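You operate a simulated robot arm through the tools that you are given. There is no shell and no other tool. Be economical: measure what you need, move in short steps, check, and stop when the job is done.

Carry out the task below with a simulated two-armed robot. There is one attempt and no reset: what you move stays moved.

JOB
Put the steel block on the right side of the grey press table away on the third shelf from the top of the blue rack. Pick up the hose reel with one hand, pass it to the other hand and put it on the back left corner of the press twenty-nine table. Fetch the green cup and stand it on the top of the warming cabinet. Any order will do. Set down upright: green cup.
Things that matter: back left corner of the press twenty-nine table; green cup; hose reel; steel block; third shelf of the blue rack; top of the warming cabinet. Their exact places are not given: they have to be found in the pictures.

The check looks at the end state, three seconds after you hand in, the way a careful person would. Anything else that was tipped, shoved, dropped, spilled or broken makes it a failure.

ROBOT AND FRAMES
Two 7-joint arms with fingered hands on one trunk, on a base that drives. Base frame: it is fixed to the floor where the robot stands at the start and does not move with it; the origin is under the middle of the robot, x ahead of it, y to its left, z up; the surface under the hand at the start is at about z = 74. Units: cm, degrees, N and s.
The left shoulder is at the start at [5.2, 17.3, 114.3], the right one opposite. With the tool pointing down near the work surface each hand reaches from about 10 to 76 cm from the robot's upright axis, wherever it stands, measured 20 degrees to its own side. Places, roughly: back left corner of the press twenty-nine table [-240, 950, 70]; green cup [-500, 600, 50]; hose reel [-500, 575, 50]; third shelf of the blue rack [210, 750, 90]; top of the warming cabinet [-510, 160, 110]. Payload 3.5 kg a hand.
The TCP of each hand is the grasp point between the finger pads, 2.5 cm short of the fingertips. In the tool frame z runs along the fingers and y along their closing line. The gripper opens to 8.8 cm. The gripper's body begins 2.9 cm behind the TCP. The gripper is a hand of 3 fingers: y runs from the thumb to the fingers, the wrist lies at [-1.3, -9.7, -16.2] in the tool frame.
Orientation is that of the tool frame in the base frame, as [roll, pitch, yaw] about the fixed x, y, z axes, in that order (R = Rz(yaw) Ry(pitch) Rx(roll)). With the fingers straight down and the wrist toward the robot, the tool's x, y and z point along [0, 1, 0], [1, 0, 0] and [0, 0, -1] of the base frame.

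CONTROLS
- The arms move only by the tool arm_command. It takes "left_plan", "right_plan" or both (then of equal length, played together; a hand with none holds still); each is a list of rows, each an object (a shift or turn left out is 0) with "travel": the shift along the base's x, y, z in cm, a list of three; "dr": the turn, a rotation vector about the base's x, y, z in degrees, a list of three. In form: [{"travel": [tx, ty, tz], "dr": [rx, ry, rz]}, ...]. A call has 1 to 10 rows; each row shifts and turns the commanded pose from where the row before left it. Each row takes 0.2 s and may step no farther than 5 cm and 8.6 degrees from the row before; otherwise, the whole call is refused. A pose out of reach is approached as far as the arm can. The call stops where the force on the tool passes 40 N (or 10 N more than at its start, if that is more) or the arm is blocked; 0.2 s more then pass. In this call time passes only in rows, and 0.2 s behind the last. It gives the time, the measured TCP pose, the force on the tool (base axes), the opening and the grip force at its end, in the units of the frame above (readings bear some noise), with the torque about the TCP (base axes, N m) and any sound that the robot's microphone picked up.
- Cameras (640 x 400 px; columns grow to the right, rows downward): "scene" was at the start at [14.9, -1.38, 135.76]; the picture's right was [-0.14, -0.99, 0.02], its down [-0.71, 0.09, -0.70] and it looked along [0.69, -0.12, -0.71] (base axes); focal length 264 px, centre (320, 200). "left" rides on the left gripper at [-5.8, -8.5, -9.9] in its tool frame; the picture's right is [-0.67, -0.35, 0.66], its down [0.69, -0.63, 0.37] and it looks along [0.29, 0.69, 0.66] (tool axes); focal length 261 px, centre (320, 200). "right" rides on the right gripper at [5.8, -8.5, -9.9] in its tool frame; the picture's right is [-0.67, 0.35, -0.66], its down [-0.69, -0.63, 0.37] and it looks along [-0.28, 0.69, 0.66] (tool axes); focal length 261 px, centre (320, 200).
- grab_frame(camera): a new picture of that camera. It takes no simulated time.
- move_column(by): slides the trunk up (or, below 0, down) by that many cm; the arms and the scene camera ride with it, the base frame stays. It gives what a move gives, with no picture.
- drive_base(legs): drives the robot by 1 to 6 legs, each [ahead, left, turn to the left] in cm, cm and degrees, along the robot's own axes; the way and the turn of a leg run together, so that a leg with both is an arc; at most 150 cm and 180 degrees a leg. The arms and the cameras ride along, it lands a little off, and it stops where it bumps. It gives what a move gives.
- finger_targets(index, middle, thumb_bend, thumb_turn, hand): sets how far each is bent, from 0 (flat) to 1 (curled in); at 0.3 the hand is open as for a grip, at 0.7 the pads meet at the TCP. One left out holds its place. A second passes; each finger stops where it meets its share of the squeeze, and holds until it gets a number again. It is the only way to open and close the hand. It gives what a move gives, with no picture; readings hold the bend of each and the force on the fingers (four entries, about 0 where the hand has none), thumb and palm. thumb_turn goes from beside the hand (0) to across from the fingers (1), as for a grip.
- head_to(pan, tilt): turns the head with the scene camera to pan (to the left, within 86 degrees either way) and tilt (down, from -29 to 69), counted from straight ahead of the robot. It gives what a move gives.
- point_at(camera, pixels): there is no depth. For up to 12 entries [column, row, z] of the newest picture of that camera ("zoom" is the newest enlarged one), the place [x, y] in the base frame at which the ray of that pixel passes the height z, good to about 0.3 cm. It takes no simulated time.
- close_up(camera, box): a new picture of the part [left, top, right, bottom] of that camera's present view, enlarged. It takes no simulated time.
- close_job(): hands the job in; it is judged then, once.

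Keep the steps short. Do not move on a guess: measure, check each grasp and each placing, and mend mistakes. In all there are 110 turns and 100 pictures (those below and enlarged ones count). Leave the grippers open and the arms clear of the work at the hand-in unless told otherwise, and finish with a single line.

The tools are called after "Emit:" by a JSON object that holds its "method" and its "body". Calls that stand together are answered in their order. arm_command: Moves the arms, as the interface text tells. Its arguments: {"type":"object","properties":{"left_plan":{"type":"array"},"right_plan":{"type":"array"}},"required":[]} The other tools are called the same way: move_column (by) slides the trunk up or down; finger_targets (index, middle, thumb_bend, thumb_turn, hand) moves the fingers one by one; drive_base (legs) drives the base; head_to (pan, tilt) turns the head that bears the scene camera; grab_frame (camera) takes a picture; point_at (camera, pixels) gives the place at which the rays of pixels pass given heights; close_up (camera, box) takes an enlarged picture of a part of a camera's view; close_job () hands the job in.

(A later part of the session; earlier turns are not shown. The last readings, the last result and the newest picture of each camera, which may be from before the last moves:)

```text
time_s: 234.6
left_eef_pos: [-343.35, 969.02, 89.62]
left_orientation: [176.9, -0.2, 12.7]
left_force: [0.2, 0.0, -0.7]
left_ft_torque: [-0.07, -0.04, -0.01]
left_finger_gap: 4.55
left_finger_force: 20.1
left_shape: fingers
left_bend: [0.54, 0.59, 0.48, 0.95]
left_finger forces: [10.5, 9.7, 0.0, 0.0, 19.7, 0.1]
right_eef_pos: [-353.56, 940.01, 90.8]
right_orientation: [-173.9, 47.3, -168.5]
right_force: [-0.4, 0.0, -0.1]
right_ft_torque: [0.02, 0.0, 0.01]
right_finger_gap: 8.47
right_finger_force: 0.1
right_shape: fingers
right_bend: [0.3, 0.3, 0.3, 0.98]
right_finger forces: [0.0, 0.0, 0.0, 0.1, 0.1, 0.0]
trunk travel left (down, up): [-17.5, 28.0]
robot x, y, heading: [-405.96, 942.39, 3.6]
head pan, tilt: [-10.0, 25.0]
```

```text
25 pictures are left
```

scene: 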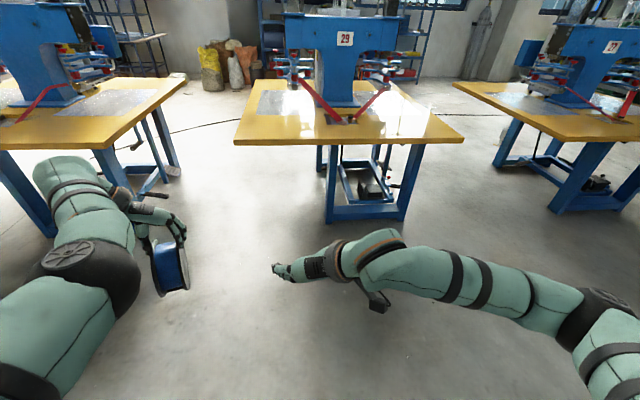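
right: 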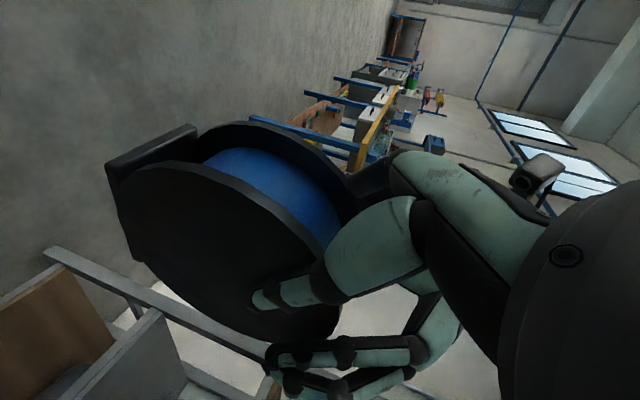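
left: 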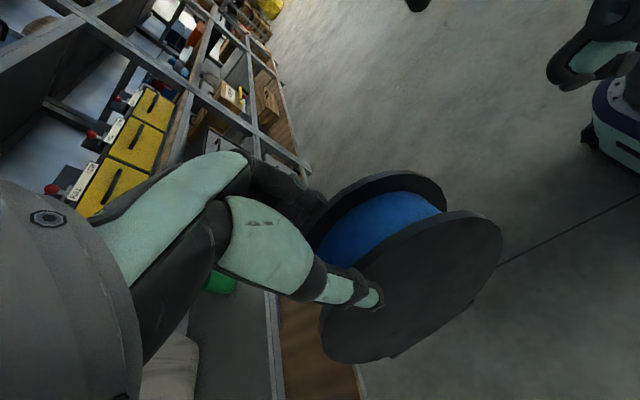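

The press with the "29" plate is straight ahead. I'll measure its table corners to see which one is at (−240, 950).

Emit:
{"method": "point_at", "body": {"camera": "scene", "pixels": [[236, 138, 74], [462, 140, 74], [253, 80, 74], [392, 82, 74], [236, 141, 70], [300, 115, 74], [400, 115, 74], [345, 105, 74]]}}

Emit:
{"method": "close_up", "body": {"camera": "scene", "box": [210, 0, 490, 160]}}

```text
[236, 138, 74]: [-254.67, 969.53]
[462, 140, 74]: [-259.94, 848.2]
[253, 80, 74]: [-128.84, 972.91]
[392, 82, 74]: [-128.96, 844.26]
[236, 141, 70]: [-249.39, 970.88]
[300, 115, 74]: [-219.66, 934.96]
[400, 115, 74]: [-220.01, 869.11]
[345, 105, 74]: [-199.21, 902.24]
```

```text
2.29 times, centred on (350, 80) of scene
```

zoom: 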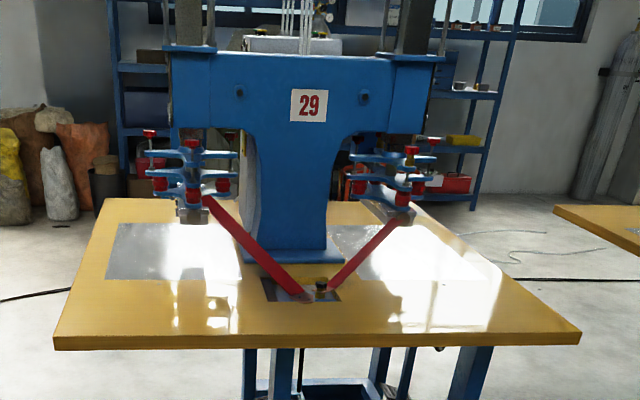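

The corner at (−240, 950) is the near-left one in this view (table corner at about (−256, 970)). The area is clear. I'll check the reel's attitude before approaching.

Emit:
{"method": "close_up", "body": {"camera": "scene", "box": [90, 190, 250, 310]}}

Emit:
{"method": "drive_base", "body": {"legs": [[70, 0, -3.6], [33, -14, 0]]}}

Emit:
{"method": "head_to", "body": {"pan": 25, "tilt": 35}}

Emit:
{"method": "grab_frame", "body": {"camera": "scene"}}

```text
3.33 times, centred on (170, 250) of scene
```

zoom: 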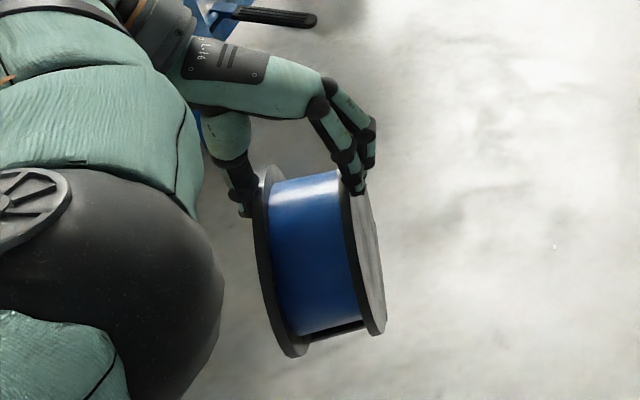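

```text
time_s: 240.3
left_eef_pos: [-238.7, 952.91, 89.72]
left_orientation: [176.9, -0.1, 9.1]
left_force: [-0.2, 0.7, -0.6]
left_ft_torque: [-0.07, -0.04, -0.02]
left_finger_gap: 4.54
left_finger_force: 19.9
left_shape: fingers
left_bend: [0.54, 0.59, 0.48, 0.95]
left_finger forces: [10.4, 9.7, 0.0, 0.0, 19.6, 0.0]
right_eef_pos: [-250.74, 924.52, 90.83]
right_orientation: [-173.7, 47.3, -171.8]
right_force: [-1.2, 0.2, -0.9]
right_ft_torque: [-0.01, -0.02, 0.02]
right_finger_gap: 8.47
right_finger_force: 0.0
right_shape: fingers
right_bend: [0.3, 0.3, 0.3, 0.98]
right_finger forces: [0.1, 0.0, 0.0, 0.1, 0.0, 0.1]
trunk travel left (down, up): [-17.5, 28.0]
robot x, y, heading: [-302.98, 929.94, 0.3]
head pan, tilt: [-10.0, 25.0]
```

```text
time_s: 241.4
left_eef_pos: [-238.67, 952.73, 89.6]
left_orientation: [176.9, -0.2, 9.0]
left_force: [0.3, -0.5, 0.1]
left_ft_torque: [-0.06, -0.02, -0.01]
left_finger_gap: 4.56
left_finger_force: 19.4
left_shape: fingers
left_bend: [0.54, 0.59, 0.48, 0.95]
left_finger forces: [10.4, 9.6, 0.0, 0.1, 19.5, 0.1]
right_eef_pos: [-250.76, 924.42, 90.63]
right_orientation: [-173.7, 47.3, -171.8]
right_force: [0.3, -0.3, 0.1]
right_ft_torque: [-0.01, 0.03, 0.01]
right_finger_gap: 8.46
right_finger_force: 0.1
right_shape: fingers
right_bend: [0.3, 0.3, 0.3, 0.98]
right_finger forces: [0.0, 0.0, 0.0, 0.0, 0.0, 0.0]
trunk travel left (down, up): [-17.5, 28.0]
robot x, y, heading: [-302.47, 929.76, 0.2]
head pan, tilt: [25.0, 35.0]
```

```text
22 pictures are left
```

scene: 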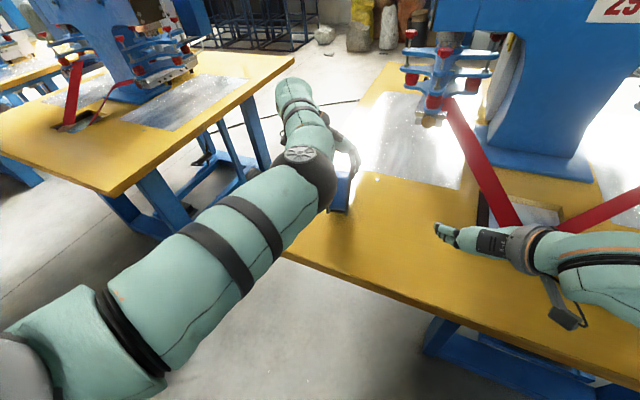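

The reel is above the corner patch, centre about (−242, 953). I'll lower it until contact.

Emit:
{"method": "arm_command", "body": {"left_plan": [{"travel": [0, 0, -1.5]}, {"travel": [0, 0, -1.5]}, {"travel": [0, 0, -1.2]}, {"travel": [0, 0, -0.8]}]}}

Emit:
{"method": "grab_frame", "body": {"camera": "left"}}

```text
time_s: 241.9
left_eef_pos: [-238.68, 953.15, 88.39]
left_orientation: [176.9, -1.1, 9.4]
left_force: [2.5, 8.7, 38.5]
left_ft_torque: [0.8, 0.15, -0.07]
left_finger_gap: 4.78
left_finger_force: 27.7
left_shape: fingers
left_bend: [0.58, 0.62, 0.45, 0.96]
left_finger forces: [8.6, 9.2, 0.0, 0.0, 38.6, 0.1]
right_eef_pos: [-251.12, 924.61, 90.99]
right_orientation: [-173.8, 47.7, -171.9]
right_force: [-0.7, 0.9, -0.1]
right_ft_torque: [0.01, -0.05, 0.01]
right_finger_gap: 8.44
right_finger_force: 0.0
right_shape: fingers
right_bend: [0.3, 0.3, 0.3, 0.98]
right_finger forces: [0.1, 0.1, 0.0, 0.0, 0.0, 0.0]
trunk travel left (down, up): [-17.5, 28.0]
robot x, y, heading: [-302.38, 929.85, 0.5]
head pan, tilt: [25.0, 35.0]
stopped in row 2 (left hand): the force on the tool passed its limit at 48 N (the readings are from after the stop); the commanded pose is now the measured one
```

```text
21 pictures are left
```

left: 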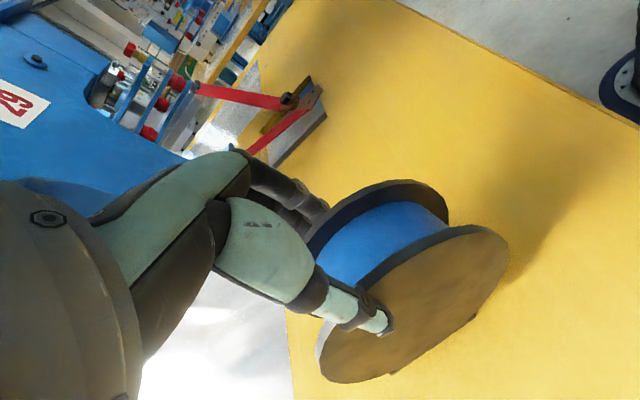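

The reel pivoted in the grip, with its base tilted forward by about 25°, so a rear corner touches first. I'll lift slightly and rotate the hand to level the base.

Emit:
{"method": "arm_command", "body": {"left_plan": [{"travel": [0, 0, 1.2]}, {"travel": [0, 0, 0.4], "dr": [0, 8, 0]}, {"travel": [0, 0, 0], "dr": [0, 8, 0]}, {"travel": [0, 0, 0], "dr": [0, 8, 0]}]}}

Emit:
{"method": "grab_frame", "body": {"camera": "left"}}

Emit:
{"method": "head_to", "body": {"pan": 22, "tilt": 35}}

Emit:
{"method": "close_up", "body": {"camera": "scene", "box": [280, 110, 460, 240]}}

```text
time_s: 242.9
left_eef_pos: [-240.77, 954.74, 87.64]
left_orientation: [-179.7, 19.4, 9.9]
left_force: [-0.6, 1.3, 0.5]
left_ft_torque: [-0.06, -0.02, -0.05]
left_finger_gap: 4.68
left_finger_force: 20.6
left_shape: fingers
left_bend: [0.56, 0.6, 0.46, 0.96]
left_finger forces: [10.9, 9.5, 0.0, 0.0, 20.9, 0.1]
left hand out of reach, approached as far as the arm can: row 3, 4
right_eef_pos: [-250.72, 924.53, 90.7]
right_orientation: [-173.7, 47.3, -171.8]
right_force: [-0.1, -0.4, 0.8]
right_ft_torque: [0.02, 0.01, 0.02]
right_finger_gap: 8.46
right_finger_force: 0.1
right_shape: fingers
right_bend: [0.3, 0.3, 0.3, 0.98]
right_finger forces: [0.0, 0.1, 0.0, 0.1, 0.0, 0.0]
trunk travel left (down, up): [-17.5, 28.0]
robot x, y, heading: [-302.64, 930.02, 0.1]
head pan, tilt: [25.0, 35.0]
```

```text
20 pictures are left
```

left: 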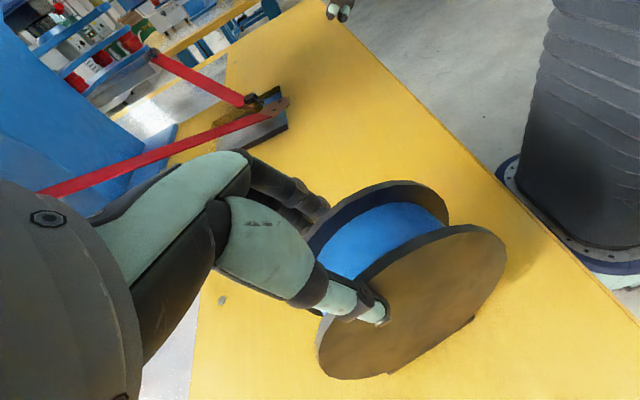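

```text
time_s: 243.5
left_eef_pos: [-240.96, 954.55, 87.68]
left_orientation: [-179.7, 19.3, 9.9]
left_force: [-0.3, 0.5, 0.7]
left_ft_torque: [-0.1, -0.02, -0.03]
left_finger_gap: 4.69
left_finger_force: 20.7
left_shape: fingers
left_bend: [0.56, 0.6, 0.46, 0.96]
left_finger forces: [10.9, 9.6, 0.0, 0.0, 20.7, 0.0]
right_eef_pos: [-250.73, 924.54, 90.78]
right_orientation: [-173.8, 47.3, -171.9]
right_force: [-0.6, 0.6, 0.0]
right_ft_torque: [-0.02, -0.03, -0.03]
right_finger_gap: 8.46
right_finger_force: 0.0
right_shape: fingers
right_bend: [0.3, 0.3, 0.3, 0.98]
right_finger forces: [0.0, 0.0, 0.0, 0.0, 0.1, 0.0]
trunk travel left (down, up): [-17.5, 28.0]
robot x, y, heading: [-302.24, 929.85, 0.6]
head pan, tilt: [22.0, 35.0]
```

```text
3.08 times, centred on (370, 175) of scene
```

zoom: 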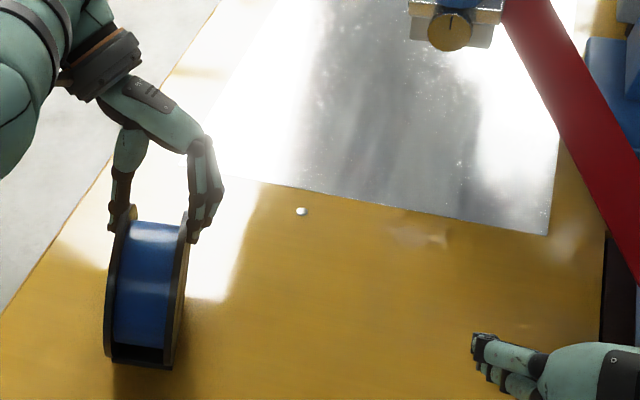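

The reel looks nearly level now. I'll creep the base 4 cm ahead for edge margin, then lower gently.

Emit:
{"method": "drive_base", "body": {"legs": [[4, 0, 0]]}}

Emit:
{"method": "arm_command", "body": {"left_plan": [{"travel": [0, 0, -0.8]}, {"travel": [0, 0, -0.6]}, {"travel": [0, 0, -0.6]}, {"travel": [0, 0, -0.5]}, {"travel": [0, 0, -0.5]}]}}

```text
time_s: 244.4
left_eef_pos: [-236.96, 954.79, 87.71]
left_orientation: [-179.7, 19.2, 9.9]
left_force: [1.1, 1.5, 0.3]
left_ft_torque: [0.0, -0.02, -0.06]
left_finger_gap: 4.68
left_finger_force: 21.1
left_shape: fingers
left_bend: [0.56, 0.6, 0.46, 0.95]
left_finger forces: [10.0, 10.3, 0.1, 0.0, 22.3, 0.0]
right_eef_pos: [-246.89, 924.76, 90.72]
right_orientation: [-173.9, 47.4, -171.8]
right_force: [-0.3, 0.3, -0.5]
right_ft_torque: [0.02, 0.0, 0.03]
right_finger_gap: 8.47
right_finger_force: 0.1
right_shape: fingers
right_bend: [0.3, 0.3, 0.3, 0.98]
right_finger forces: [0.0, 0.1, 0.1, 0.0, 0.1, 0.0]
trunk travel left (down, up): [-17.5, 28.0]
robot x, y, heading: [-299.13, 929.56, 0.6]
head pan, tilt: [22.0, 35.0]
```

```text
time_s: 245.1
left_eef_pos: [-237.43, 954.89, 86.77]
left_orientation: [-179.9, 18.6, 10.3]
left_force: [-1.1, 5.9, 29.9]
left_ft_torque: [0.29, 0.31, -0.25]
left_finger_gap: 4.89
left_finger_force: 25.3
left_shape: fingers
left_bend: [0.58, 0.61, 0.44, 0.94]
left_finger forces: [8.1, 9.2, 0.1, 0.0, 33.8, 0.0]
right_eef_pos: [-247.19, 924.78, 90.98]
right_orientation: [-173.7, 47.5, -171.7]
right_force: [0.2, -0.4, 0.3]
right_ft_torque: [0.04, 0.03, -0.01]
right_finger_gap: 8.48
right_finger_force: 0.1
right_shape: fingers
right_bend: [0.3, 0.3, 0.3, 0.98]
right_finger forces: [0.0, 0.1, 0.0, 0.1, 0.1, 0.0]
trunk travel left (down, up): [-17.5, 28.0]
robot x, y, heading: [-299.0, 930.12, 0.4]
head pan, tilt: [22.0, 35.0]
stopped in row 3 (left hand): the force on the tool passed its limit at 43 N (the readings are from after the stop); the commanded pose is now the measured one
```

Emit:
{"method": "arm_command", "body": {"left_plan": [{"travel": [0, 0, 0.3]}, {"travel": [0, 0, 0]}]}}

Emit:
{"method": "close_up", "body": {"camera": "left", "box": [290, 150, 540, 400]}}

Emit:
{"method": "close_up", "body": {"camera": "scene", "box": [280, 160, 380, 240]}}

```text
time_s: 245.7
left_eef_pos: [-237.42, 954.9, 86.71]
left_orientation: [-179.7, 18.7, 10.3]
left_force: [-1.5, 4.2, 24.1]
left_ft_torque: [0.21, 0.28, -0.16]
left_finger_gap: 4.91
left_finger_force: 24.6
left_shape: fingers
left_bend: [0.58, 0.61, 0.44, 0.94]
left_finger forces: [8.6, 9.5, 0.0, 0.1, 31.2, 0.1]
right_eef_pos: [-247.25, 924.64, 91.04]
right_orientation: [-174.0, 47.5, -171.9]
right_force: [0.4, 0.3, -0.2]
right_ft_torque: [0.01, -0.01, 0.03]
right_finger_gap: 8.47
right_finger_force: 0.0
right_shape: fingers
right_bend: [0.3, 0.3, 0.3, 0.98]
right_finger forces: [0.0, 0.0, 0.0, 0.0, 0.0, 0.0]
trunk travel left (down, up): [-17.5, 28.0]
robot x, y, heading: [-298.7, 929.47, 0.5]
head pan, tilt: [22.0, 35.0]
```

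```text
1.60 times, centred on (415, 275) of left
```

zoom: 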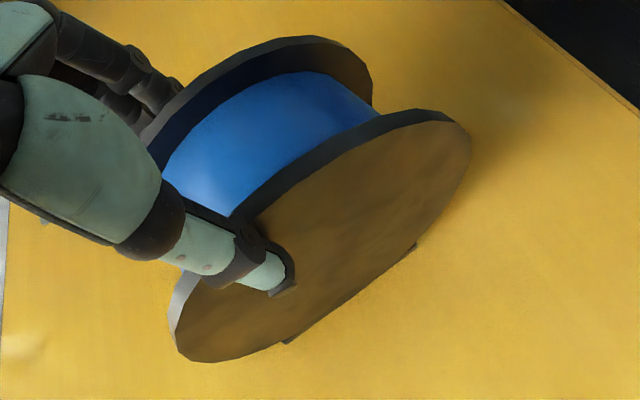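

```text
5.00 times, centred on (330, 200) of scene
```

zoom: 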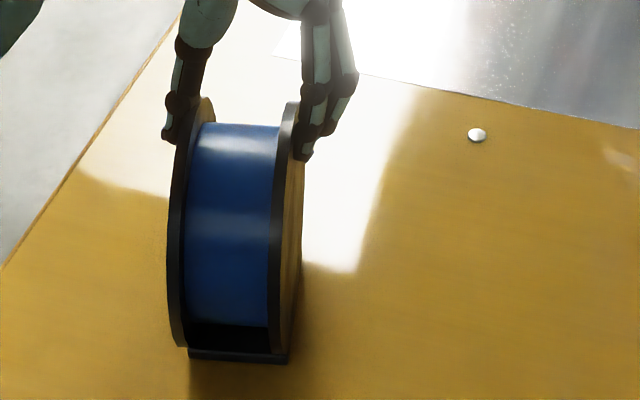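

Emit:
{"method": "arm_command", "body": {"left_plan": [{"travel": [0, 0, 0.35], "dr": [0, 3, 0]}, {"travel": [0, 0, 0], "dr": [0, 3, 0]}]}}

```text
time_s: 246.3
left_eef_pos: [-238.88, 955.45, 86.39]
left_orientation: [-179.0, 23.6, 10.6]
left_force: [0.9, -2.2, 27.0]
left_ft_torque: [0.02, 0.25, -0.02]
left_finger_gap: 4.96
left_finger_force: 25.7
left_shape: fingers
left_bend: [0.56, 0.59, 0.45, 0.93]
left_finger forces: [11.0, 12.2, 0.1, 0.0, 28.8, 0.0]
left hand out of reach, approached as far as the arm can: row 1, 2
right_eef_pos: [-247.14, 924.56, 90.98]
right_orientation: [-173.9, 47.6, -171.8]
right_force: [0.2, -0.5, 0.5]
right_ft_torque: [0.02, 0.0, 0.01]
right_finger_gap: 8.47
right_finger_force: 0.1
right_shape: fingers
right_bend: [0.3, 0.3, 0.3, 0.98]
right_finger forces: [0.0, 0.2, 0.1, 0.0, 0.0, 0.0]
trunk travel left (down, up): [-17.5, 28.0]
robot x, y, heading: [-298.71, 930.0, 0.7]
head pan, tilt: [22.0, 35.0]
stopped in row 2 (left hand): the force on the tool passed its limit at 43 N (the readings are from after the stop); the commanded pose is now the measured one
```

Levelled to 24°. I'll ease the load and open slowly.

Emit:
{"method": "arm_command", "body": {"left_plan": [{"travel": [0, 0, 0.5]}, {"travel": [0, 0, 0]}]}}

Emit:
{"method": "finger_targets", "body": {"hand": "left", "index": 0.47, "middle": 0.5, "thumb_bend": 0.42}}

Emit:
{"method": "finger_targets", "body": {"hand": "left", "index": 0.3, "middle": 0.3, "thumb_bend": 0.3}}

Emit:
{"method": "close_up", "body": {"camera": "scene", "box": [270, 120, 400, 240]}}

```text
time_s: 246.9
left_eef_pos: [-238.77, 955.38, 86.53]
left_orientation: [-178.9, 23.8, 10.5]
left_force: [-1.5, -0.8, 7.2]
left_ft_torque: [-0.3, -0.08, 0.15]
left_finger_gap: 4.9
left_finger_force: 23.7
left_shape: fingers
left_bend: [0.55, 0.59, 0.45, 0.93]
left_finger forces: [11.2, 12.2, 0.0, 0.1, 23.3, 0.1]
right_eef_pos: [-247.06, 924.61, 90.68]
right_orientation: [-173.9, 47.4, -172.0]
right_force: [-0.1, -0.4, -0.1]
right_ft_torque: [-0.02, 0.0, -0.01]
right_finger_gap: 8.48
right_finger_force: 0.1
right_shape: fingers
right_bend: [0.3, 0.3, 0.3, 0.98]
right_finger forces: [0.1, 0.0, 0.0, 0.0, 0.0, 0.0]
trunk travel left (down, up): [-17.5, 28.0]
robot x, y, heading: [-298.91, 930.12, 0.4]
head pan, tilt: [22.0, 35.0]
```

```text
time_s: 247.9
left_eef_pos: [-238.76, 955.6, 86.51]
left_orientation: [-178.9, 24.0, 10.6]
left_force: [-1.1, 3.4, 5.3]
left_ft_torque: [0.19, 0.05, 0.02]
left_finger_gap: 5.81
left_finger_force: 2.8
left_shape: fingers
left_bend: [0.47, 0.5, 0.39, 0.95]
left_finger forces: [0.0, 0.0, 0.0, 0.1, 5.6, 0.0]
right_eef_pos: [-247.03, 924.72, 90.83]
right_orientation: [-173.8, 47.4, -171.9]
right_force: [-0.2, -0.4, -0.7]
right_ft_torque: [0.0, -0.01, 0.01]
right_finger_gap: 8.47
right_finger_force: 0.0
right_shape: fingers
right_bend: [0.3, 0.3, 0.3, 0.98]
right_finger forces: [0.0, 0.1, 0.0, 0.0, 0.0, 0.0]
trunk travel left (down, up): [-17.5, 28.0]
robot x, y, heading: [-298.98, 930.01, 0.7]
head pan, tilt: [22.0, 35.0]
```

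```text
time_s: 248.9
left_eef_pos: [-238.75, 955.64, 86.6]
left_orientation: [-178.9, 23.9, 10.5]
left_force: [-0.4, -0.6, 0.2]
left_ft_torque: [-0.01, 0.04, -0.01]
left_finger_gap: 8.44
left_finger_force: 0.0
left_shape: fingers
left_bend: [0.3, 0.3, 0.3, 0.97]
left_finger forces: [0.0, 0.0, 0.0, 0.0, 0.0, 0.0]
right_eef_pos: [-247.03, 924.6, 90.76]
right_orientation: [-173.8, 47.3, -171.9]
right_force: [0.6, -0.1, -0.9]
right_ft_torque: [-0.01, -0.01, -0.02]
right_finger_gap: 8.49
right_finger_force: 0.1
right_shape: fingers
right_bend: [0.3, 0.3, 0.3, 0.98]
right_finger forces: [0.0, 0.1, 0.0, 0.1, 0.1, 0.0]
trunk travel left (down, up): [-17.5, 28.0]
robot x, y, heading: [-299.27, 929.81, 0.4]
head pan, tilt: [22.0, 35.0]
```

```text
3.33 times, centred on (335, 180) of scene
```

zoom: 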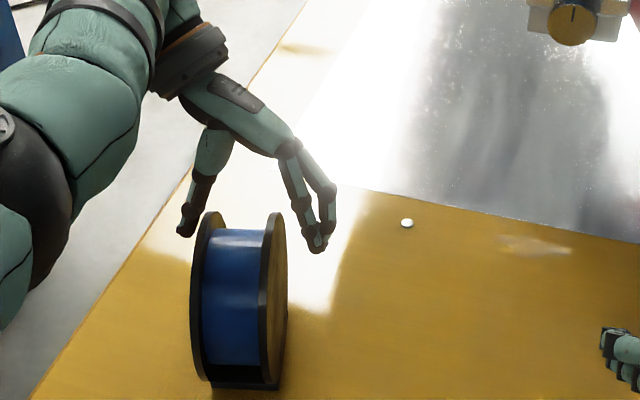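

The reel is standing upright on the corner by itself. I'll withdraw the left hand up and away along its fingers.

Emit:
{"method": "arm_command", "body": {"left_plan": [{"travel": [0.8, 0.1, 1.8]}, {"travel": [0.8, 0.1, 2]}, {"travel": [0.5, 0, 2.5]}, {"travel": [0, 0, 2.5], "dr": [0, -6, 0]}, {"travel": [0, 0, 2.5], "dr": [0, -6, 0]}, {"travel": [0, 0, 2], "dr": [0, -6, 0]}]}}

Emit:
{"method": "close_up", "body": {"camera": "scene", "box": [240, 60, 440, 240]}}

```text
time_s: 250.3
left_eef_pos: [-233.92, 957.83, 98.04]
left_orientation: [177.8, 6.2, 9.7]
left_force: [0.4, 0.5, -0.3]
left_ft_torque: [0.0, -0.03, 0.02]
left_finger_gap: 8.48
left_finger_force: 0.1
left_shape: fingers
left_bend: [0.3, 0.3, 0.3, 0.97]
left_finger forces: [0.0, 0.1, 0.0, 0.0, 0.1, 0.0]
left hand out of reach, approached as far as the arm can: row 1, 2, 3, 4, 5, 6
right_eef_pos: [-246.91, 924.64, 90.8]
right_orientation: [-173.9, 47.4, -171.8]
right_force: [0.4, -0.4, 0.5]
right_ft_torque: [0.0, 0.04, 0.04]
right_finger_gap: 8.49
right_finger_force: 0.0
right_shape: fingers
right_bend: [0.3, 0.3, 0.3, 0.98]
right_finger forces: [0.0, 0.1, 0.0, 0.1, 0.0, 0.0]
trunk travel left (down, up): [-17.5, 28.0]
robot x, y, heading: [-298.64, 929.84, 0.4]
head pan, tilt: [22.0, 35.0]
```

```text
2.22 times, centred on (340, 150) of scene
```

zoom: 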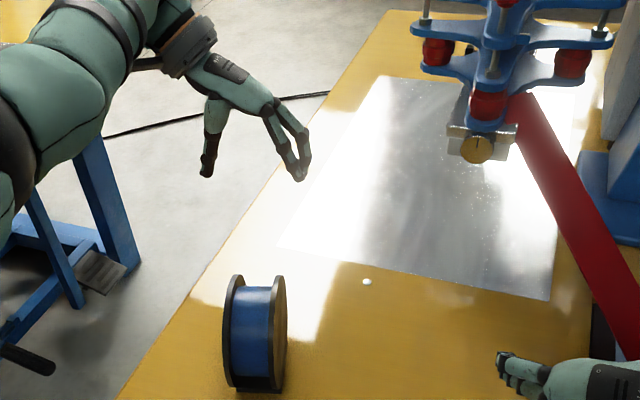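

The reel is done. I'll back away, bring the left arm back to a tucked posture, and head for the cup.

Emit:
{"method": "drive_base", "body": {"legs": [[-95, 0, 0]]}}

Emit:
{"method": "arm_command", "body": {"left_plan": [{"travel": [-1.2, 0.2, -0.5], "dr": [0, -1, 8.3]}, {"travel": [-1.2, 0.2, -0.5], "dr": [0, -1, 8.3]}, {"travel": [-1.2, 0.2, -0.5], "dr": [0, -1, 8.3]}, {"travel": [-1.2, 0.2, -0.5], "dr": [0, -1, 8.3]}, {"travel": [-1.2, 0.2, -0.5], "dr": [0, -1, 8.3]}, {"travel": [-1.5, 0.2, -0.5], "dr": [0, -1, 8.3]}, {"travel": [-1.5, 0.2, -0.5], "dr": [0, 0, 8.3]}, {"travel": [-1.5, 0.2, -0.5], "dr": [0, 0, 8.3]}, {"travel": [-1.5, 0.2, -0.5], "dr": [0, 0, 8.3]}, {"travel": [-1.5, 0.2, -0.5], "dr": [0, 0, 5]}], "right_plan": [{"travel": [0, -1, 0], "dr": [-2, 0, -4]}, {"travel": [0, -1, 0], "dr": [-2, 0, -4]}, {"travel": [0, -1, 0], "dr": [-2, 0, -4]}, {"travel": [0, -1, 0], "dr": [0, 0, -5]}, {"travel": [0, -1, 0], "dr": [0, 0, -5]}, {"travel": [0, -1, 0], "dr": [0, 0, -6]}, {"travel": [0, -1, 0], "dr": [0, 0, -6]}, {"travel": [0, 0, 0], "dr": [0, 0, -6]}, {"travel": [0, 0, 0], "dr": [0, 0, -6]}, {}]}}

Emit:
{"method": "drive_base", "body": {"legs": [[0, 0, 179.5], [0, 150, 0], [0, 150, 0], [0, 58, 0]]}}

```text
time_s: 255.3
left_eef_pos: [-328.64, 956.84, 98.11]
left_orientation: [177.8, 6.3, 8.9]
left_force: [0.1, 0.1, -0.9]
left_ft_torque: [-0.04, 0.03, 0.02]
left_finger_gap: 8.46
left_finger_force: 0.0
left_shape: fingers
left_bend: [0.3, 0.3, 0.3, 0.97]
left_finger forces: [0.0, 0.1, 0.0, 0.1, 0.1, 0.1]
right_eef_pos: [-342.06, 923.78, 90.79]
right_orientation: [-173.8, 47.3, -172.5]
right_force: [0.4, -0.4, 0.0]
right_ft_torque: [0.01, 0.03, 0.01]
right_finger_gap: 8.5
right_finger_force: 0.0
right_shape: fingers
right_bend: [0.3, 0.3, 0.3, 0.98]
right_finger forces: [0.0, 0.0, 0.0, 0.1, 0.0, 0.1]
trunk travel left (down, up): [-17.5, 28.0]
robot x, y, heading: [-393.68, 929.61, -0.2]
head pan, tilt: [22.0, 35.0]
```

```text
time_s: 257.5
left_eef_pos: [-316.35, 966.25, 93.32]
left_orientation: [174.6, 1.4, 88.5]
left_force: [-0.3, -0.4, 0.0]
left_ft_torque: [0.01, 0.0, 0.01]
left_finger_gap: 8.42
left_finger_force: 0.0
left_shape: fingers
left_bend: [0.3, 0.3, 0.3, 0.97]
left_finger forces: [0.0, 0.0, 0.0, 0.0, 0.0, 0.1]
left hand out of reach, approached as far as the arm can: row 1, 2, 3, 4, 5, 6, 7, 8, 9, 10
right_eef_pos: [-341.99, 916.68, 90.54]
right_orientation: [-165.1, 46.8, 147.7]
right_force: [-0.4, 0.4, 0.4]
right_ft_torque: [0.0, -0.02, 0.01]
right_finger_gap: 8.46
right_finger_force: 0.0
right_shape: fingers
right_bend: [0.3, 0.3, 0.3, 0.98]
right_finger forces: [0.0, 0.1, 0.0, 0.1, 0.0, 0.1]
trunk travel left (down, up): [-17.5, 28.0]
robot x, y, heading: [-393.78, 930.02, -0.4]
head pan, tilt: [22.0, 35.0]
```

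```text
time_s: 282.0
left_eef_pos: [-455.24, 537.65, 93.22]
left_orientation: [174.6, 1.4, -88.7]
left_force: [-0.1, 0.2, -0.3]
left_ft_torque: [0.02, 0.0, 0.02]
left_finger_gap: 8.41
left_finger_force: 0.2
left_shape: fingers
left_bend: [0.3, 0.3, 0.3, 0.97]
left_finger forces: [0.0, 0.1, 0.0, 0.1, 0.0, 0.1]
right_eef_pos: [-431.84, 588.31, 90.66]
right_orientation: [-164.9, 46.9, -29.2]
right_force: [0.0, 0.5, 0.3]
right_ft_torque: [0.01, 0.0, -0.02]
right_finger_gap: 8.48
right_finger_force: 0.1
right_shape: fingers
right_bend: [0.3, 0.3, 0.3, 0.98]
right_finger forces: [0.0, 0.1, 0.0, 0.0, 0.0, 0.0]
trunk travel left (down, up): [-17.5, 28.0]
robot x, y, heading: [-379.98, 577.67, -177.3]
head pan, tilt: [22.0, 35.0]
```

The left arm ended up far forward. I need it tucked before approaching the rack, so I'll correct it now and square the right hand for a diagonal approach.

Emit:
{"method": "arm_command", "body": {"left_plan": [{"travel": [0, -2, 1]}, {"travel": [0, -2, 1]}, {"travel": [0, -2, 1]}, {"travel": [0, 0, 1]}, {"travel": [0, 0, 1]}, {}], "right_plan": [{"dr": [-2.9, 4.5, 0.3]}, {"dr": [-2.9, 4.4, 0.3]}, {}, {}, {}, {}]}}

Emit:
{"method": "head_to", "body": {"pan": 0, "tilt": 35}}

Emit:
{"method": "grab_frame", "body": {"camera": "scene"}}

```text
time_s: 283.4
left_eef_pos: [-453.16, 531.82, 97.91]
left_orientation: [174.6, 1.4, -88.7]
left_force: [0.4, -0.1, -0.4]
left_ft_torque: [-0.02, 0.0, -0.01]
left_finger_gap: 8.44
left_finger_force: 0.1
left_shape: fingers
left_bend: [0.3, 0.3, 0.3, 0.97]
left_finger forces: [0.0, 0.1, 0.1, 0.1, 0.0, 0.0]
left hand out of reach, approached as far as the arm can: row 1, 2, 3
right_eef_pos: [-431.83, 588.29, 90.69]
right_orientation: [-179.9, 50.9, -40.0]
right_force: [0.5, -0.4, 0.2]
right_ft_torque: [-0.03, 0.02, -0.03]
right_finger_gap: 8.45
right_finger_force: 0.0
right_shape: fingers
right_bend: [0.3, 0.3, 0.3, 0.98]
right_finger forces: [0.0, 0.0, 0.0, 0.0, 0.1, 0.0]
trunk travel left (down, up): [-17.5, 28.0]
robot x, y, heading: [-379.51, 577.56, -177.3]
head pan, tilt: [22.0, 35.0]
```

```text
time_s: 284.3
left_eef_pos: [-453.19, 532.04, 97.79]
left_orientation: [174.5, 1.4, -88.8]
left_force: [-0.1, -0.4, 0.5]
left_ft_torque: [-0.02, 0.02, 0.0]
left_finger_gap: 8.46
left_finger_force: 0.0
left_shape: fingers
left_bend: [0.3, 0.3, 0.3, 0.97]
left_finger forces: [0.0, 0.0, 0.0, 0.0, 0.1, 0.0]
right_eef_pos: [-431.92, 588.35, 90.73]
right_orientation: [-179.8, 50.9, -40.1]
right_force: [1.0, 0.7, 1.4]
right_ft_torque: [0.04, 0.02, 0.01]
right_finger_gap: 8.48
right_finger_force: 0.1
right_shape: fingers
right_bend: [0.3, 0.3, 0.3, 0.98]
right_finger forces: [0.0, 0.0, 0.0, 0.0, 0.0, 0.0]
trunk travel left (down, up): [-17.5, 28.0]
robot x, y, heading: [-379.32, 577.99, -177.3]
head pan, tilt: [0.0, 35.0]
```

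```text
14 pictures are left
```

scene: 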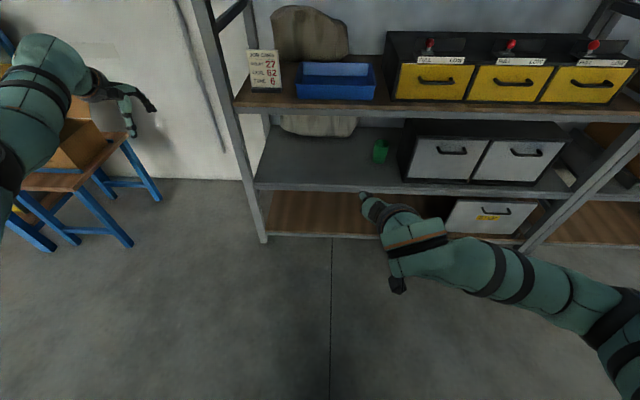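

The right hand is square. I'll retract the left hand 24 cm; the numbers will show whether it follows.

Emit:
{"method": "arm_command", "body": {"left_plan": [{"travel": [4, -0.5, 0]}, {"travel": [4, -0.5, 0]}, {"travel": [4, -0.5, 0]}, {"travel": [4, -0.5, 0]}, {"travel": [4, 0, 0]}, {"travel": [3, 0, 0]}]}}

Emit:
{"method": "point_at", "body": {"camera": "scene", "pixels": [[380, 162, 50], [372, 160, 50], [388, 160, 50], [406, 180, 50], [400, 150, 50]]}}

```text
time_s: 285.7
left_eef_pos: [-445.93, 519.9, 98.49]
left_orientation: [174.6, 1.5, -88.9]
left_force: [0.5, -0.3, 0.4]
left_ft_torque: [-0.01, -0.03, -0.01]
left_finger_gap: 8.43
left_finger_force: 0.1
left_shape: fingers
left_bend: [0.3, 0.3, 0.3, 0.97]
left_finger forces: [0.0, 0.0, 0.0, 0.0, 0.1, 0.1]
left hand out of reach, approached as far as the arm can: row 1, 2, 3, 4, 5, 6
right_eef_pos: [-431.87, 588.17, 90.85]
right_orientation: [-179.9, 50.9, -40.1]
right_force: [0.5, 0.0, -0.7]
right_ft_torque: [0.01, -0.05, -0.02]
right_finger_gap: 8.48
right_finger_force: 0.1
right_shape: fingers
right_bend: [0.3, 0.3, 0.3, 0.98]
right_finger forces: [0.1, 0.0, 0.0, 0.0, 0.0, 0.0]
trunk travel left (down, up): [-17.5, 28.0]
robot x, y, heading: [-379.88, 577.59, -177.4]
head pan, tilt: [0.0, 35.0]
```

```text
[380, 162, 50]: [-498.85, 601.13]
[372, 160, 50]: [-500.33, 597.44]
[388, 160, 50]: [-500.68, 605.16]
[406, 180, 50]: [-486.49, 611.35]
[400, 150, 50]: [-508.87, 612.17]
```

Emit:
{"method": "arm_command", "body": {"left_plan": [{"travel": [3, 2, -3]}, {"travel": [3, 2, -3]}, {"travel": [2, 2, -3]}, {"travel": [1, 2, -3]}, {"travel": [1, 2, -3]}, {}, {}]}}

```text
time_s: 287.3
left_eef_pos: [-446.38, 522.1, 83.33]
left_orientation: [174.7, 1.5, -88.8]
left_force: [0.6, 0.1, -0.1]
left_ft_torque: [-0.02, -0.01, -0.02]
left_finger_gap: 8.45
left_finger_force: 0.1
left_shape: fingers
left_bend: [0.3, 0.3, 0.3, 0.97]
left_finger forces: [0.0, 0.0, 0.0, 0.1, 0.1, 0.1]
left hand out of reach, approached as far as the arm can: row 1, 2, 3, 4, 5
right_eef_pos: [-431.91, 588.35, 90.67]
right_orientation: [-179.9, 51.0, -40.1]
right_force: [-0.6, -0.2, -0.5]
right_ft_torque: [-0.03, -0.01, -0.03]
right_finger_gap: 8.5
right_finger_force: 0.1
right_shape: fingers
right_bend: [0.3, 0.3, 0.3, 0.98]
right_finger forces: [0.1, 0.0, 0.1, 0.1, 0.1, 0.1]
trunk travel left (down, up): [-17.5, 28.0]
robot x, y, heading: [-379.83, 577.93, -177.6]
head pan, tilt: [0.0, 35.0]
```

Emit:
{"method": "arm_command", "body": {"left_plan": [{"travel": [2, 1, 0], "dr": [0, 6, 0]}, {"travel": [2, 1, 0], "dr": [0, 6, 0]}, {"travel": [2, 1, 0], "dr": [0, 6, 0]}, {"travel": [2, 1, 0], "dr": [0, 6, 0]}, {"travel": [2, 1, 0], "dr": [0, 6, 0]}, {"travel": [2, 1, 0], "dr": [0, 6, 0]}, {}, {}]}}

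```text
time_s: 289.1
left_eef_pos: [-445.21, 519.51, 78.67]
left_orientation: [138.7, 1.8, -89.8]
left_force: [-1.4, -1.0, -0.8]
left_ft_torque: [0.01, -0.01, -0.02]
left_finger_gap: 8.45
left_finger_force: 0.1
left_shape: fingers
left_bend: [0.3, 0.3, 0.3, 0.97]
left_finger forces: [0.0, 0.1, 0.1, 0.0, 0.0, 0.1]
left hand out of reach, approached as far as the arm can: row 1, 2, 3, 4, 5, 6
right_eef_pos: [-431.92, 588.26, 90.74]
right_orientation: [-180.0, 50.9, -40.1]
right_force: [0.3, 0.7, -0.2]
right_ft_torque: [0.0, 0.0, -0.01]
right_finger_gap: 8.47
right_finger_force: 0.0
right_shape: fingers
right_bend: [0.3, 0.3, 0.3, 0.98]
right_finger forces: [0.0, 0.0, 0.1, 0.0, 0.1, 0.0]
trunk travel left (down, up): [-17.5, 28.0]
robot x, y, heading: [-379.88, 578.02, -177.3]
head pan, tilt: [0.0, 35.0]
```

Emit:
{"method": "arm_command", "body": {"left_plan": [{"travel": [2.5, 1, -4], "dr": [0, -6, 0]}, {"travel": [2.5, 1, -4], "dr": [0, -6, 0]}, {"travel": [2.5, 1, -4], "dr": [0, -6, 0]}, {"travel": [2.5, 1, -4], "dr": [0, -6, 0]}, {"travel": [2.5, 1, -3], "dr": [0, -6, 0]}, {"travel": [3, 1, -3], "dr": [0, -6, 0]}, {"travel": [3, 1, -2]}, {"travel": [3, 1, -2]}, {"travel": [3, 1, 0]}, {}]}}

```text
time_s: 291.3
left_eef_pos: [-423.16, 525.97, 49.14]
left_orientation: [174.7, 1.5, -88.9]
left_force: [0.3, -0.3, 0.0]
left_ft_torque: [-0.02, -0.03, -0.01]
left_finger_gap: 8.43
left_finger_force: 0.1
left_shape: fingers
left_bend: [0.3, 0.3, 0.3, 0.97]
left_finger forces: [0.0, 0.0, 0.0, 0.0, 0.0, 0.0]
left hand out of reach, approached as far as the arm can: row 1, 2, 6, 7, 8, 9
right_eef_pos: [-431.9, 588.32, 90.76]
right_orientation: [179.9, 50.8, -40.2]
right_force: [0.3, 0.4, -0.1]
right_ft_torque: [0.02, 0.0, -0.01]
right_finger_gap: 8.46
right_finger_force: 0.1
right_shape: fingers
right_bend: [0.3, 0.3, 0.3, 0.98]
right_finger forces: [0.0, 0.0, 0.0, 0.0, 0.1, 0.0]
trunk travel left (down, up): [-17.5, 28.0]
robot x, y, heading: [-379.38, 577.77, -177.5]
head pan, tilt: [0.0, 35.0]
```

Emit:
{"method": "point_at", "body": {"camera": "scene", "pixels": [[130, 243, 0], [160, 200, 0], [40, 250, 0], [122, 140, 50], [75, 190, 50]]}}

Emit:
{"method": "arm_command", "body": {"left_plan": [{"travel": [3, 2, -2]}, {"travel": [3, 2, -2]}, {"travel": [3, 2, -2]}, {"travel": [3, 1, -2]}, {"travel": [3, 1, -2]}]}}

```text
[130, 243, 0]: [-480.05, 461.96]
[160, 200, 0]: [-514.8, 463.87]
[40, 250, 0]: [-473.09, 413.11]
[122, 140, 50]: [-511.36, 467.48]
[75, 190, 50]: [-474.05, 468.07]
```

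```text
time_s: 292.5
left_eef_pos: [-410.0, 534.99, 39.86]
left_orientation: [174.6, 1.4, -88.8]
left_force: [-0.5, 0.4, 0.6]
left_ft_torque: [0.0, 0.02, 0.02]
left_finger_gap: 8.44
left_finger_force: 0.0
left_shape: fingers
left_bend: [0.3, 0.3, 0.3, 0.97]
left_finger forces: [0.1, 0.0, 0.0, 0.1, 0.0, 0.0]
left hand out of reach, approached as far as the arm can: row 1, 2, 4, 5
right_eef_pos: [-431.93, 588.47, 90.74]
right_orientation: [-180.0, 51.0, -40.2]
right_force: [0.6, 0.4, 0.6]
right_ft_torque: [0.0, -0.03, -0.01]
right_finger_gap: 8.48
right_finger_force: 0.2
right_shape: fingers
right_bend: [0.3, 0.3, 0.3, 0.98]
right_finger forces: [0.1, 0.0, 0.0, 0.0, 0.0, 0.0]
trunk travel left (down, up): [-17.5, 28.0]
robot x, y, heading: [-379.43, 577.7, -177.5]
head pan, tilt: [0.0, 35.0]
```

The left arm now hangs tucked at my side. I'll lower the trunk, lower the right hand to shelf height, and drive up to the rack.

Emit:
{"method": "move_column", "body": {"by": -17}}

Emit:
{"method": "arm_command", "body": {"right_plan": [{"travel": [0, 0, -3.5]}, {"travel": [0, 0, -3.5]}, {"travel": [0, 0, -2]}]}}

Emit:
{"method": "drive_base", "body": {"legs": [[44, 5, -2.5]]}}

Emit:
{"method": "grab_frame", "body": {"camera": "scene"}}

```text
time_s: 294.4
left_eef_pos: [-409.73, 534.97, 22.71]
left_orientation: [174.6, 1.4, -88.7]
left_force: [-0.2, 0.6, 0.5]
left_ft_torque: [-0.01, -0.02, 0.01]
left_finger_gap: 8.46
left_finger_force: 0.0
left_shape: fingers
left_bend: [0.3, 0.3, 0.3, 0.97]
left_finger forces: [0.0, 0.0, 0.0, 0.0, 0.1, 0.0]
right_eef_pos: [-432.34, 588.32, 70.82]
right_orientation: [-176.8, 48.5, -37.6]
right_force: [0.2, -0.4, 0.2]
right_ft_torque: [0.02, 0.02, -0.01]
right_finger_gap: 8.47
right_finger_force: 0.0
right_shape: fingers
right_bend: [0.3, 0.3, 0.3, 0.98]
right_finger forces: [0.0, 0.0, 0.0, 0.0, 0.1, 0.0]
trunk travel left (down, up): [-0.5, 45.0]
robot x, y, heading: [-379.46, 577.67, -177.5]
head pan, tilt: [0.0, 35.0]
```

```text
time_s: 295.2
left_eef_pos: [-409.63, 534.85, 22.73]
left_orientation: [174.7, 1.3, -88.8]
left_force: [0.3, -0.1, -0.5]
left_ft_torque: [-0.03, 0.0, 0.02]
left_finger_gap: 8.44
left_finger_force: 0.1
left_shape: fingers
left_bend: [0.3, 0.3, 0.3, 0.97]
left_finger forces: [0.0, 0.1, 0.1, 0.1, 0.1, 0.0]
right_eef_pos: [-432.21, 588.32, 61.79]
right_orientation: [-176.7, 48.6, -37.5]
right_force: [-0.7, 0.2, -0.1]
right_ft_torque: [0.0, -0.04, 0.0]
right_finger_gap: 8.49
right_finger_force: 0.0
right_shape: fingers
right_bend: [0.3, 0.3, 0.3, 0.98]
right_finger forces: [0.0, 0.0, 0.0, 0.1, 0.1, 0.0]
trunk travel left (down, up): [-0.5, 45.0]
robot x, y, heading: [-379.61, 577.99, -177.7]
head pan, tilt: [0.0, 35.0]
```

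```text
time_s: 297.8
left_eef_pos: [-454.01, 530.08, 22.69]
left_orientation: [174.7, 1.4, -91.0]
left_force: [-0.3, -0.9, 0.9]
left_ft_torque: [-0.02, 0.01, -0.01]
left_finger_gap: 8.45
left_finger_force: 0.0
left_shape: fingers
left_bend: [0.3, 0.3, 0.3, 0.97]
left_finger forces: [0.0, 0.0, 0.0, 0.1, 0.0, 0.0]
right_eef_pos: [-474.45, 584.12, 61.83]
right_orientation: [-176.7, 48.5, -39.6]
right_force: [-0.5, 0.2, -0.4]
right_ft_torque: [-0.01, 0.03, 0.03]
right_finger_gap: 8.44
right_finger_force: 0.0
right_shape: fingers
right_bend: [0.3, 0.3, 0.3, 0.98]
right_finger forces: [0.1, 0.0, 0.0, 0.1, 0.1, 0.0]
trunk travel left (down, up): [-0.5, 45.0]
robot x, y, heading: [-422.07, 571.73, -179.8]
head pan, tilt: [0.0, 35.0]
```

```text
13 pictures are left
```

scene: 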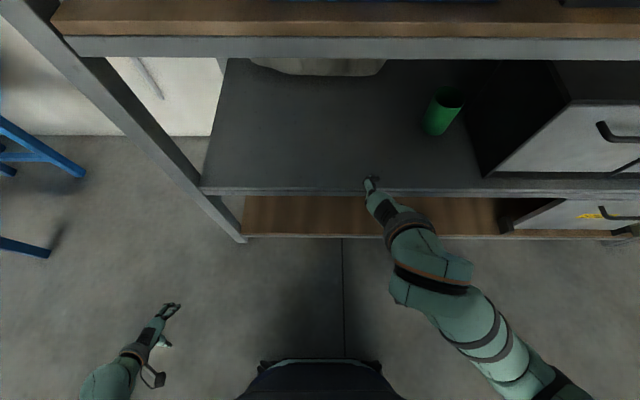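

Clear view, and the forearm comes from straight behind. I'll measure the cup precisely.

Emit:
{"method": "close_up", "body": {"camera": "scene", "box": [400, 60, 500, 150]}}

Emit:
{"method": "point_at", "body": {"camera": "scene", "pixels": [[433, 135, 50], [422, 127, 50], [445, 130, 50], [432, 97, 59], [465, 100, 59], [487, 176, 50]]}}

```text
4.44 times, centred on (450, 105) of scene
```

zoom: 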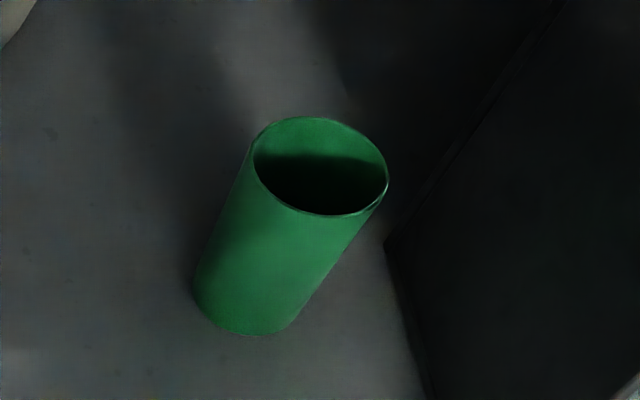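

```text
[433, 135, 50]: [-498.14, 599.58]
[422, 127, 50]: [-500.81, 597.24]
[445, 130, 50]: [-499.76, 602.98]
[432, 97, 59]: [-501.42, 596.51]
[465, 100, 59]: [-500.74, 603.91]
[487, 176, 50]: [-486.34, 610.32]
```

Cup centre about (−501.2, 600.4), diameter about 7, box wall at y ≈ 610. I'll first go to a point 12 cm short of the cup along the hand's pointing direction.

Emit:
{"method": "arm_command", "body": {"right_plan": [{"travel": [-4, 1.7, -1.3]}, {"travel": [-4, 1.7, -1.3]}, {"travel": [-4, 1.7, -1.3]}, {"travel": [-4, 1.7, -1.2]}, {"travel": [-1.2, 0.4, 0]}]}}

Emit:
{"method": "close_up", "body": {"camera": "scene", "box": [380, 60, 500, 180]}}

```text
time_s: 299.0
left_eef_pos: [-453.87, 530.03, 22.69]
left_orientation: [174.7, 1.4, -90.9]
left_force: [0.0, -0.2, -0.1]
left_ft_torque: [0.01, -0.02, -0.01]
left_finger_gap: 8.43
left_finger_force: 0.1
left_shape: fingers
left_bend: [0.3, 0.3, 0.3, 0.97]
left_finger forces: [0.1, 0.0, 0.1, 0.0, 0.0, 0.0]
right_eef_pos: [-491.67, 591.44, 56.81]
right_orientation: [-176.6, 48.4, -39.7]
right_force: [-0.6, -0.3, -0.2]
right_ft_torque: [-0.01, 0.0, 0.04]
right_finger_gap: 8.52
right_finger_force: 0.0
right_shape: fingers
right_bend: [0.3, 0.3, 0.3, 0.98]
right_finger forces: [0.1, 0.0, 0.0, 0.0, 0.0, 0.0]
trunk travel left (down, up): [-0.5, 45.0]
robot x, y, heading: [-422.42, 571.98, -179.8]
head pan, tilt: [0.0, 35.0]
```

```text
3.33 times, centred on (440, 120) of scene
```

zoom: 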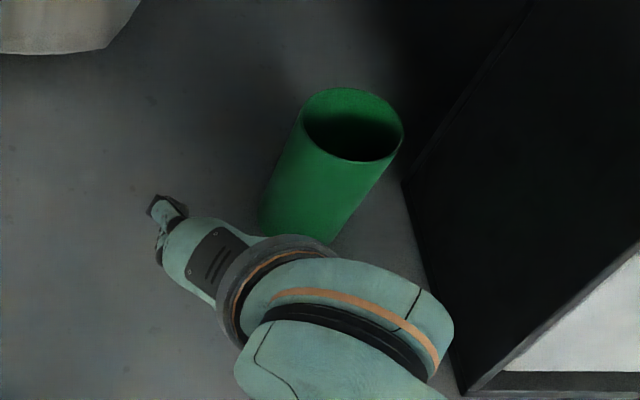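

Aligned. I'll advance along the pointing direction onto the cup.

Emit:
{"method": "arm_command", "body": {"right_plan": [{"travel": [-1.8, 1.7, 0]}, {"travel": [-1.8, 1.7, 0]}, {"travel": [-1.8, 1.7, 0]}, {"travel": [-1.7, 1.6, -0.1]}, {"travel": [-1.5, 1.5, 0]}]}}

Emit:
{"method": "grab_frame", "body": {"camera": "right"}}

```text
time_s: 300.2
left_eef_pos: [-454.01, 530.07, 22.62]
left_orientation: [174.7, 1.4, -90.9]
left_force: [-0.3, 0.1, 0.2]
left_ft_torque: [0.02, -0.03, 0.01]
left_finger_gap: 8.44
left_finger_force: 0.1
left_shape: fingers
left_bend: [0.3, 0.3, 0.3, 0.97]
left_finger forces: [0.0, 0.0, 0.0, 0.1, 0.1, 0.1]
right_eef_pos: [-500.31, 599.71, 56.37]
right_orientation: [-176.6, 48.4, -39.6]
right_force: [0.3, -0.9, -0.3]
right_ft_torque: [-0.06, 0.03, 0.01]
right_finger_gap: 8.46
right_finger_force: 0.2
right_shape: fingers
right_bend: [0.3, 0.3, 0.3, 0.98]
right_finger forces: [0.0, 0.0, 0.0, 0.0, 0.0, 0.0]
trunk travel left (down, up): [-0.5, 45.0]
robot x, y, heading: [-422.39, 571.77, -179.2]
head pan, tilt: [0.0, 35.0]
```

```text
10 pictures are left
```

right: 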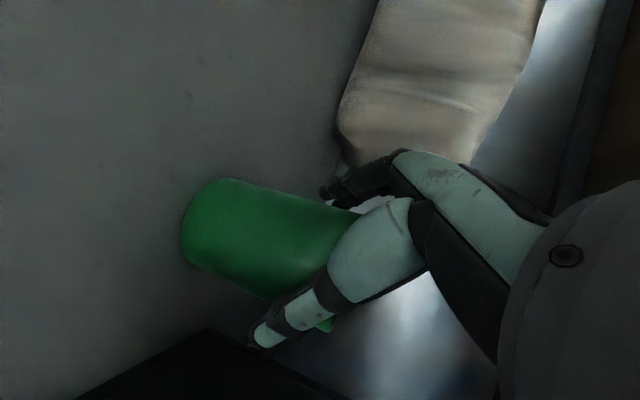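

The cup is between thumb and fingers but gripped a bit near the rim. I'll lower 1.5 cm, then close gently.

Emit:
{"method": "arm_command", "body": {"right_plan": [{"travel": [0, 0, -1]}, {"travel": [-0.2, 0.2, -0.6]}]}}

Emit:
{"method": "finger_targets", "body": {"hand": "right", "index": 0.55, "middle": 0.55, "thumb_bend": 0.55}}

Emit:
{"method": "arm_command", "body": {"right_plan": [{"travel": [0, 0, 1]}, {"travel": [0, 0, 1.5]}, {"travel": [0, 0, 1.5]}]}}

Emit:
{"method": "grab_frame", "body": {"camera": "right"}}

```text
time_s: 300.8
left_eef_pos: [-453.83, 530.09, 22.75]
left_orientation: [174.7, 1.4, -90.9]
left_force: [1.1, -0.1, 1.0]
left_ft_torque: [0.0, 0.0, -0.02]
left_finger_gap: 8.46
left_finger_force: 0.0
left_shape: fingers
left_bend: [0.3, 0.3, 0.3, 0.97]
left_finger forces: [0.0, 0.1, 0.1, 0.0, 0.0, 0.1]
right_eef_pos: [-500.37, 599.77, 54.78]
right_orientation: [-176.8, 48.5, -39.8]
right_force: [-0.3, 0.0, 0.6]
right_ft_torque: [0.01, 0.03, 0.0]
right_finger_gap: 8.47
right_finger_force: 0.0
right_shape: fingers
right_bend: [0.3, 0.3, 0.3, 0.98]
right_finger forces: [0.0, 0.0, 0.1, 0.1, 0.0, 0.0]
trunk travel left (down, up): [-0.5, 45.0]
robot x, y, heading: [-422.05, 572.0, -179.6]
head pan, tilt: [0.0, 35.0]
```

```text
time_s: 301.8
left_eef_pos: [-453.87, 530.18, 22.66]
left_orientation: [174.7, 1.4, -90.9]
left_force: [-0.8, -0.5, 0.6]
left_ft_torque: [-0.02, -0.01, -0.04]
left_finger_gap: 8.47
left_finger_force: 0.0
left_shape: fingers
left_bend: [0.3, 0.3, 0.3, 0.97]
left_finger forces: [0.0, 0.0, 0.0, 0.0, 0.1, 0.0]
right_eef_pos: [-500.33, 599.76, 54.77]
right_orientation: [-176.6, 48.5, -39.5]
right_force: [0.7, -0.4, 0.6]
right_ft_torque: [0.04, 0.0, 0.03]
right_finger_gap: 5.04
right_finger_force: 8.0
right_shape: fingers
right_bend: [0.49, 0.49, 0.45, 0.97]
right_finger forces: [3.4, 5.0, 0.0, 0.0, 7.1, 0.1]
trunk travel left (down, up): [-0.5, 45.0]
robot x, y, heading: [-422.25, 571.53, -179.5]
head pan, tilt: [0.0, 35.0]
```

```text
time_s: 302.6
left_eef_pos: [-453.85, 530.03, 22.82]
left_orientation: [174.7, 1.4, -91.1]
left_force: [-0.4, 0.1, -0.1]
left_ft_torque: [-0.01, 0.02, 0.01]
left_finger_gap: 8.47
left_finger_force: 0.1
left_shape: fingers
left_bend: [0.3, 0.3, 0.3, 0.97]
left_finger forces: [0.0, 0.0, 0.1, 0.1, 0.1, 0.1]
right_eef_pos: [-500.31, 599.8, 58.87]
right_orientation: [-176.7, 48.5, -39.6]
right_force: [-0.4, 0.1, -0.6]
right_ft_torque: [-0.03, 0.0, -0.01]
right_finger_gap: 5.0
right_finger_force: 7.8
right_shape: fingers
right_bend: [0.49, 0.49, 0.45, 0.96]
right_finger forces: [3.5, 4.4, 0.0, 0.0, 7.2, 0.0]
trunk travel left (down, up): [-0.5, 45.0]
robot x, y, heading: [-422.12, 571.74, -179.6]
head pan, tilt: [0.0, 35.0]
```

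```text
9 pictures are left
```

right: 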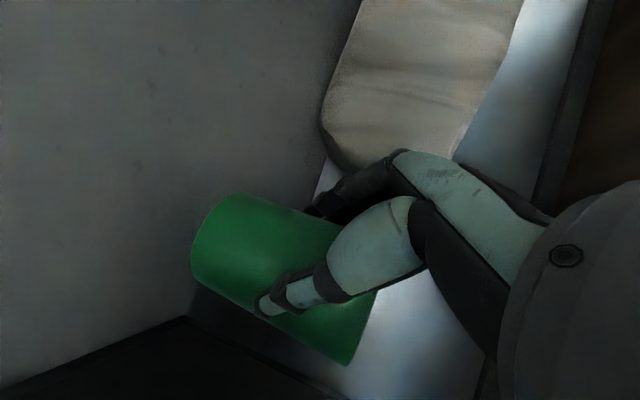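

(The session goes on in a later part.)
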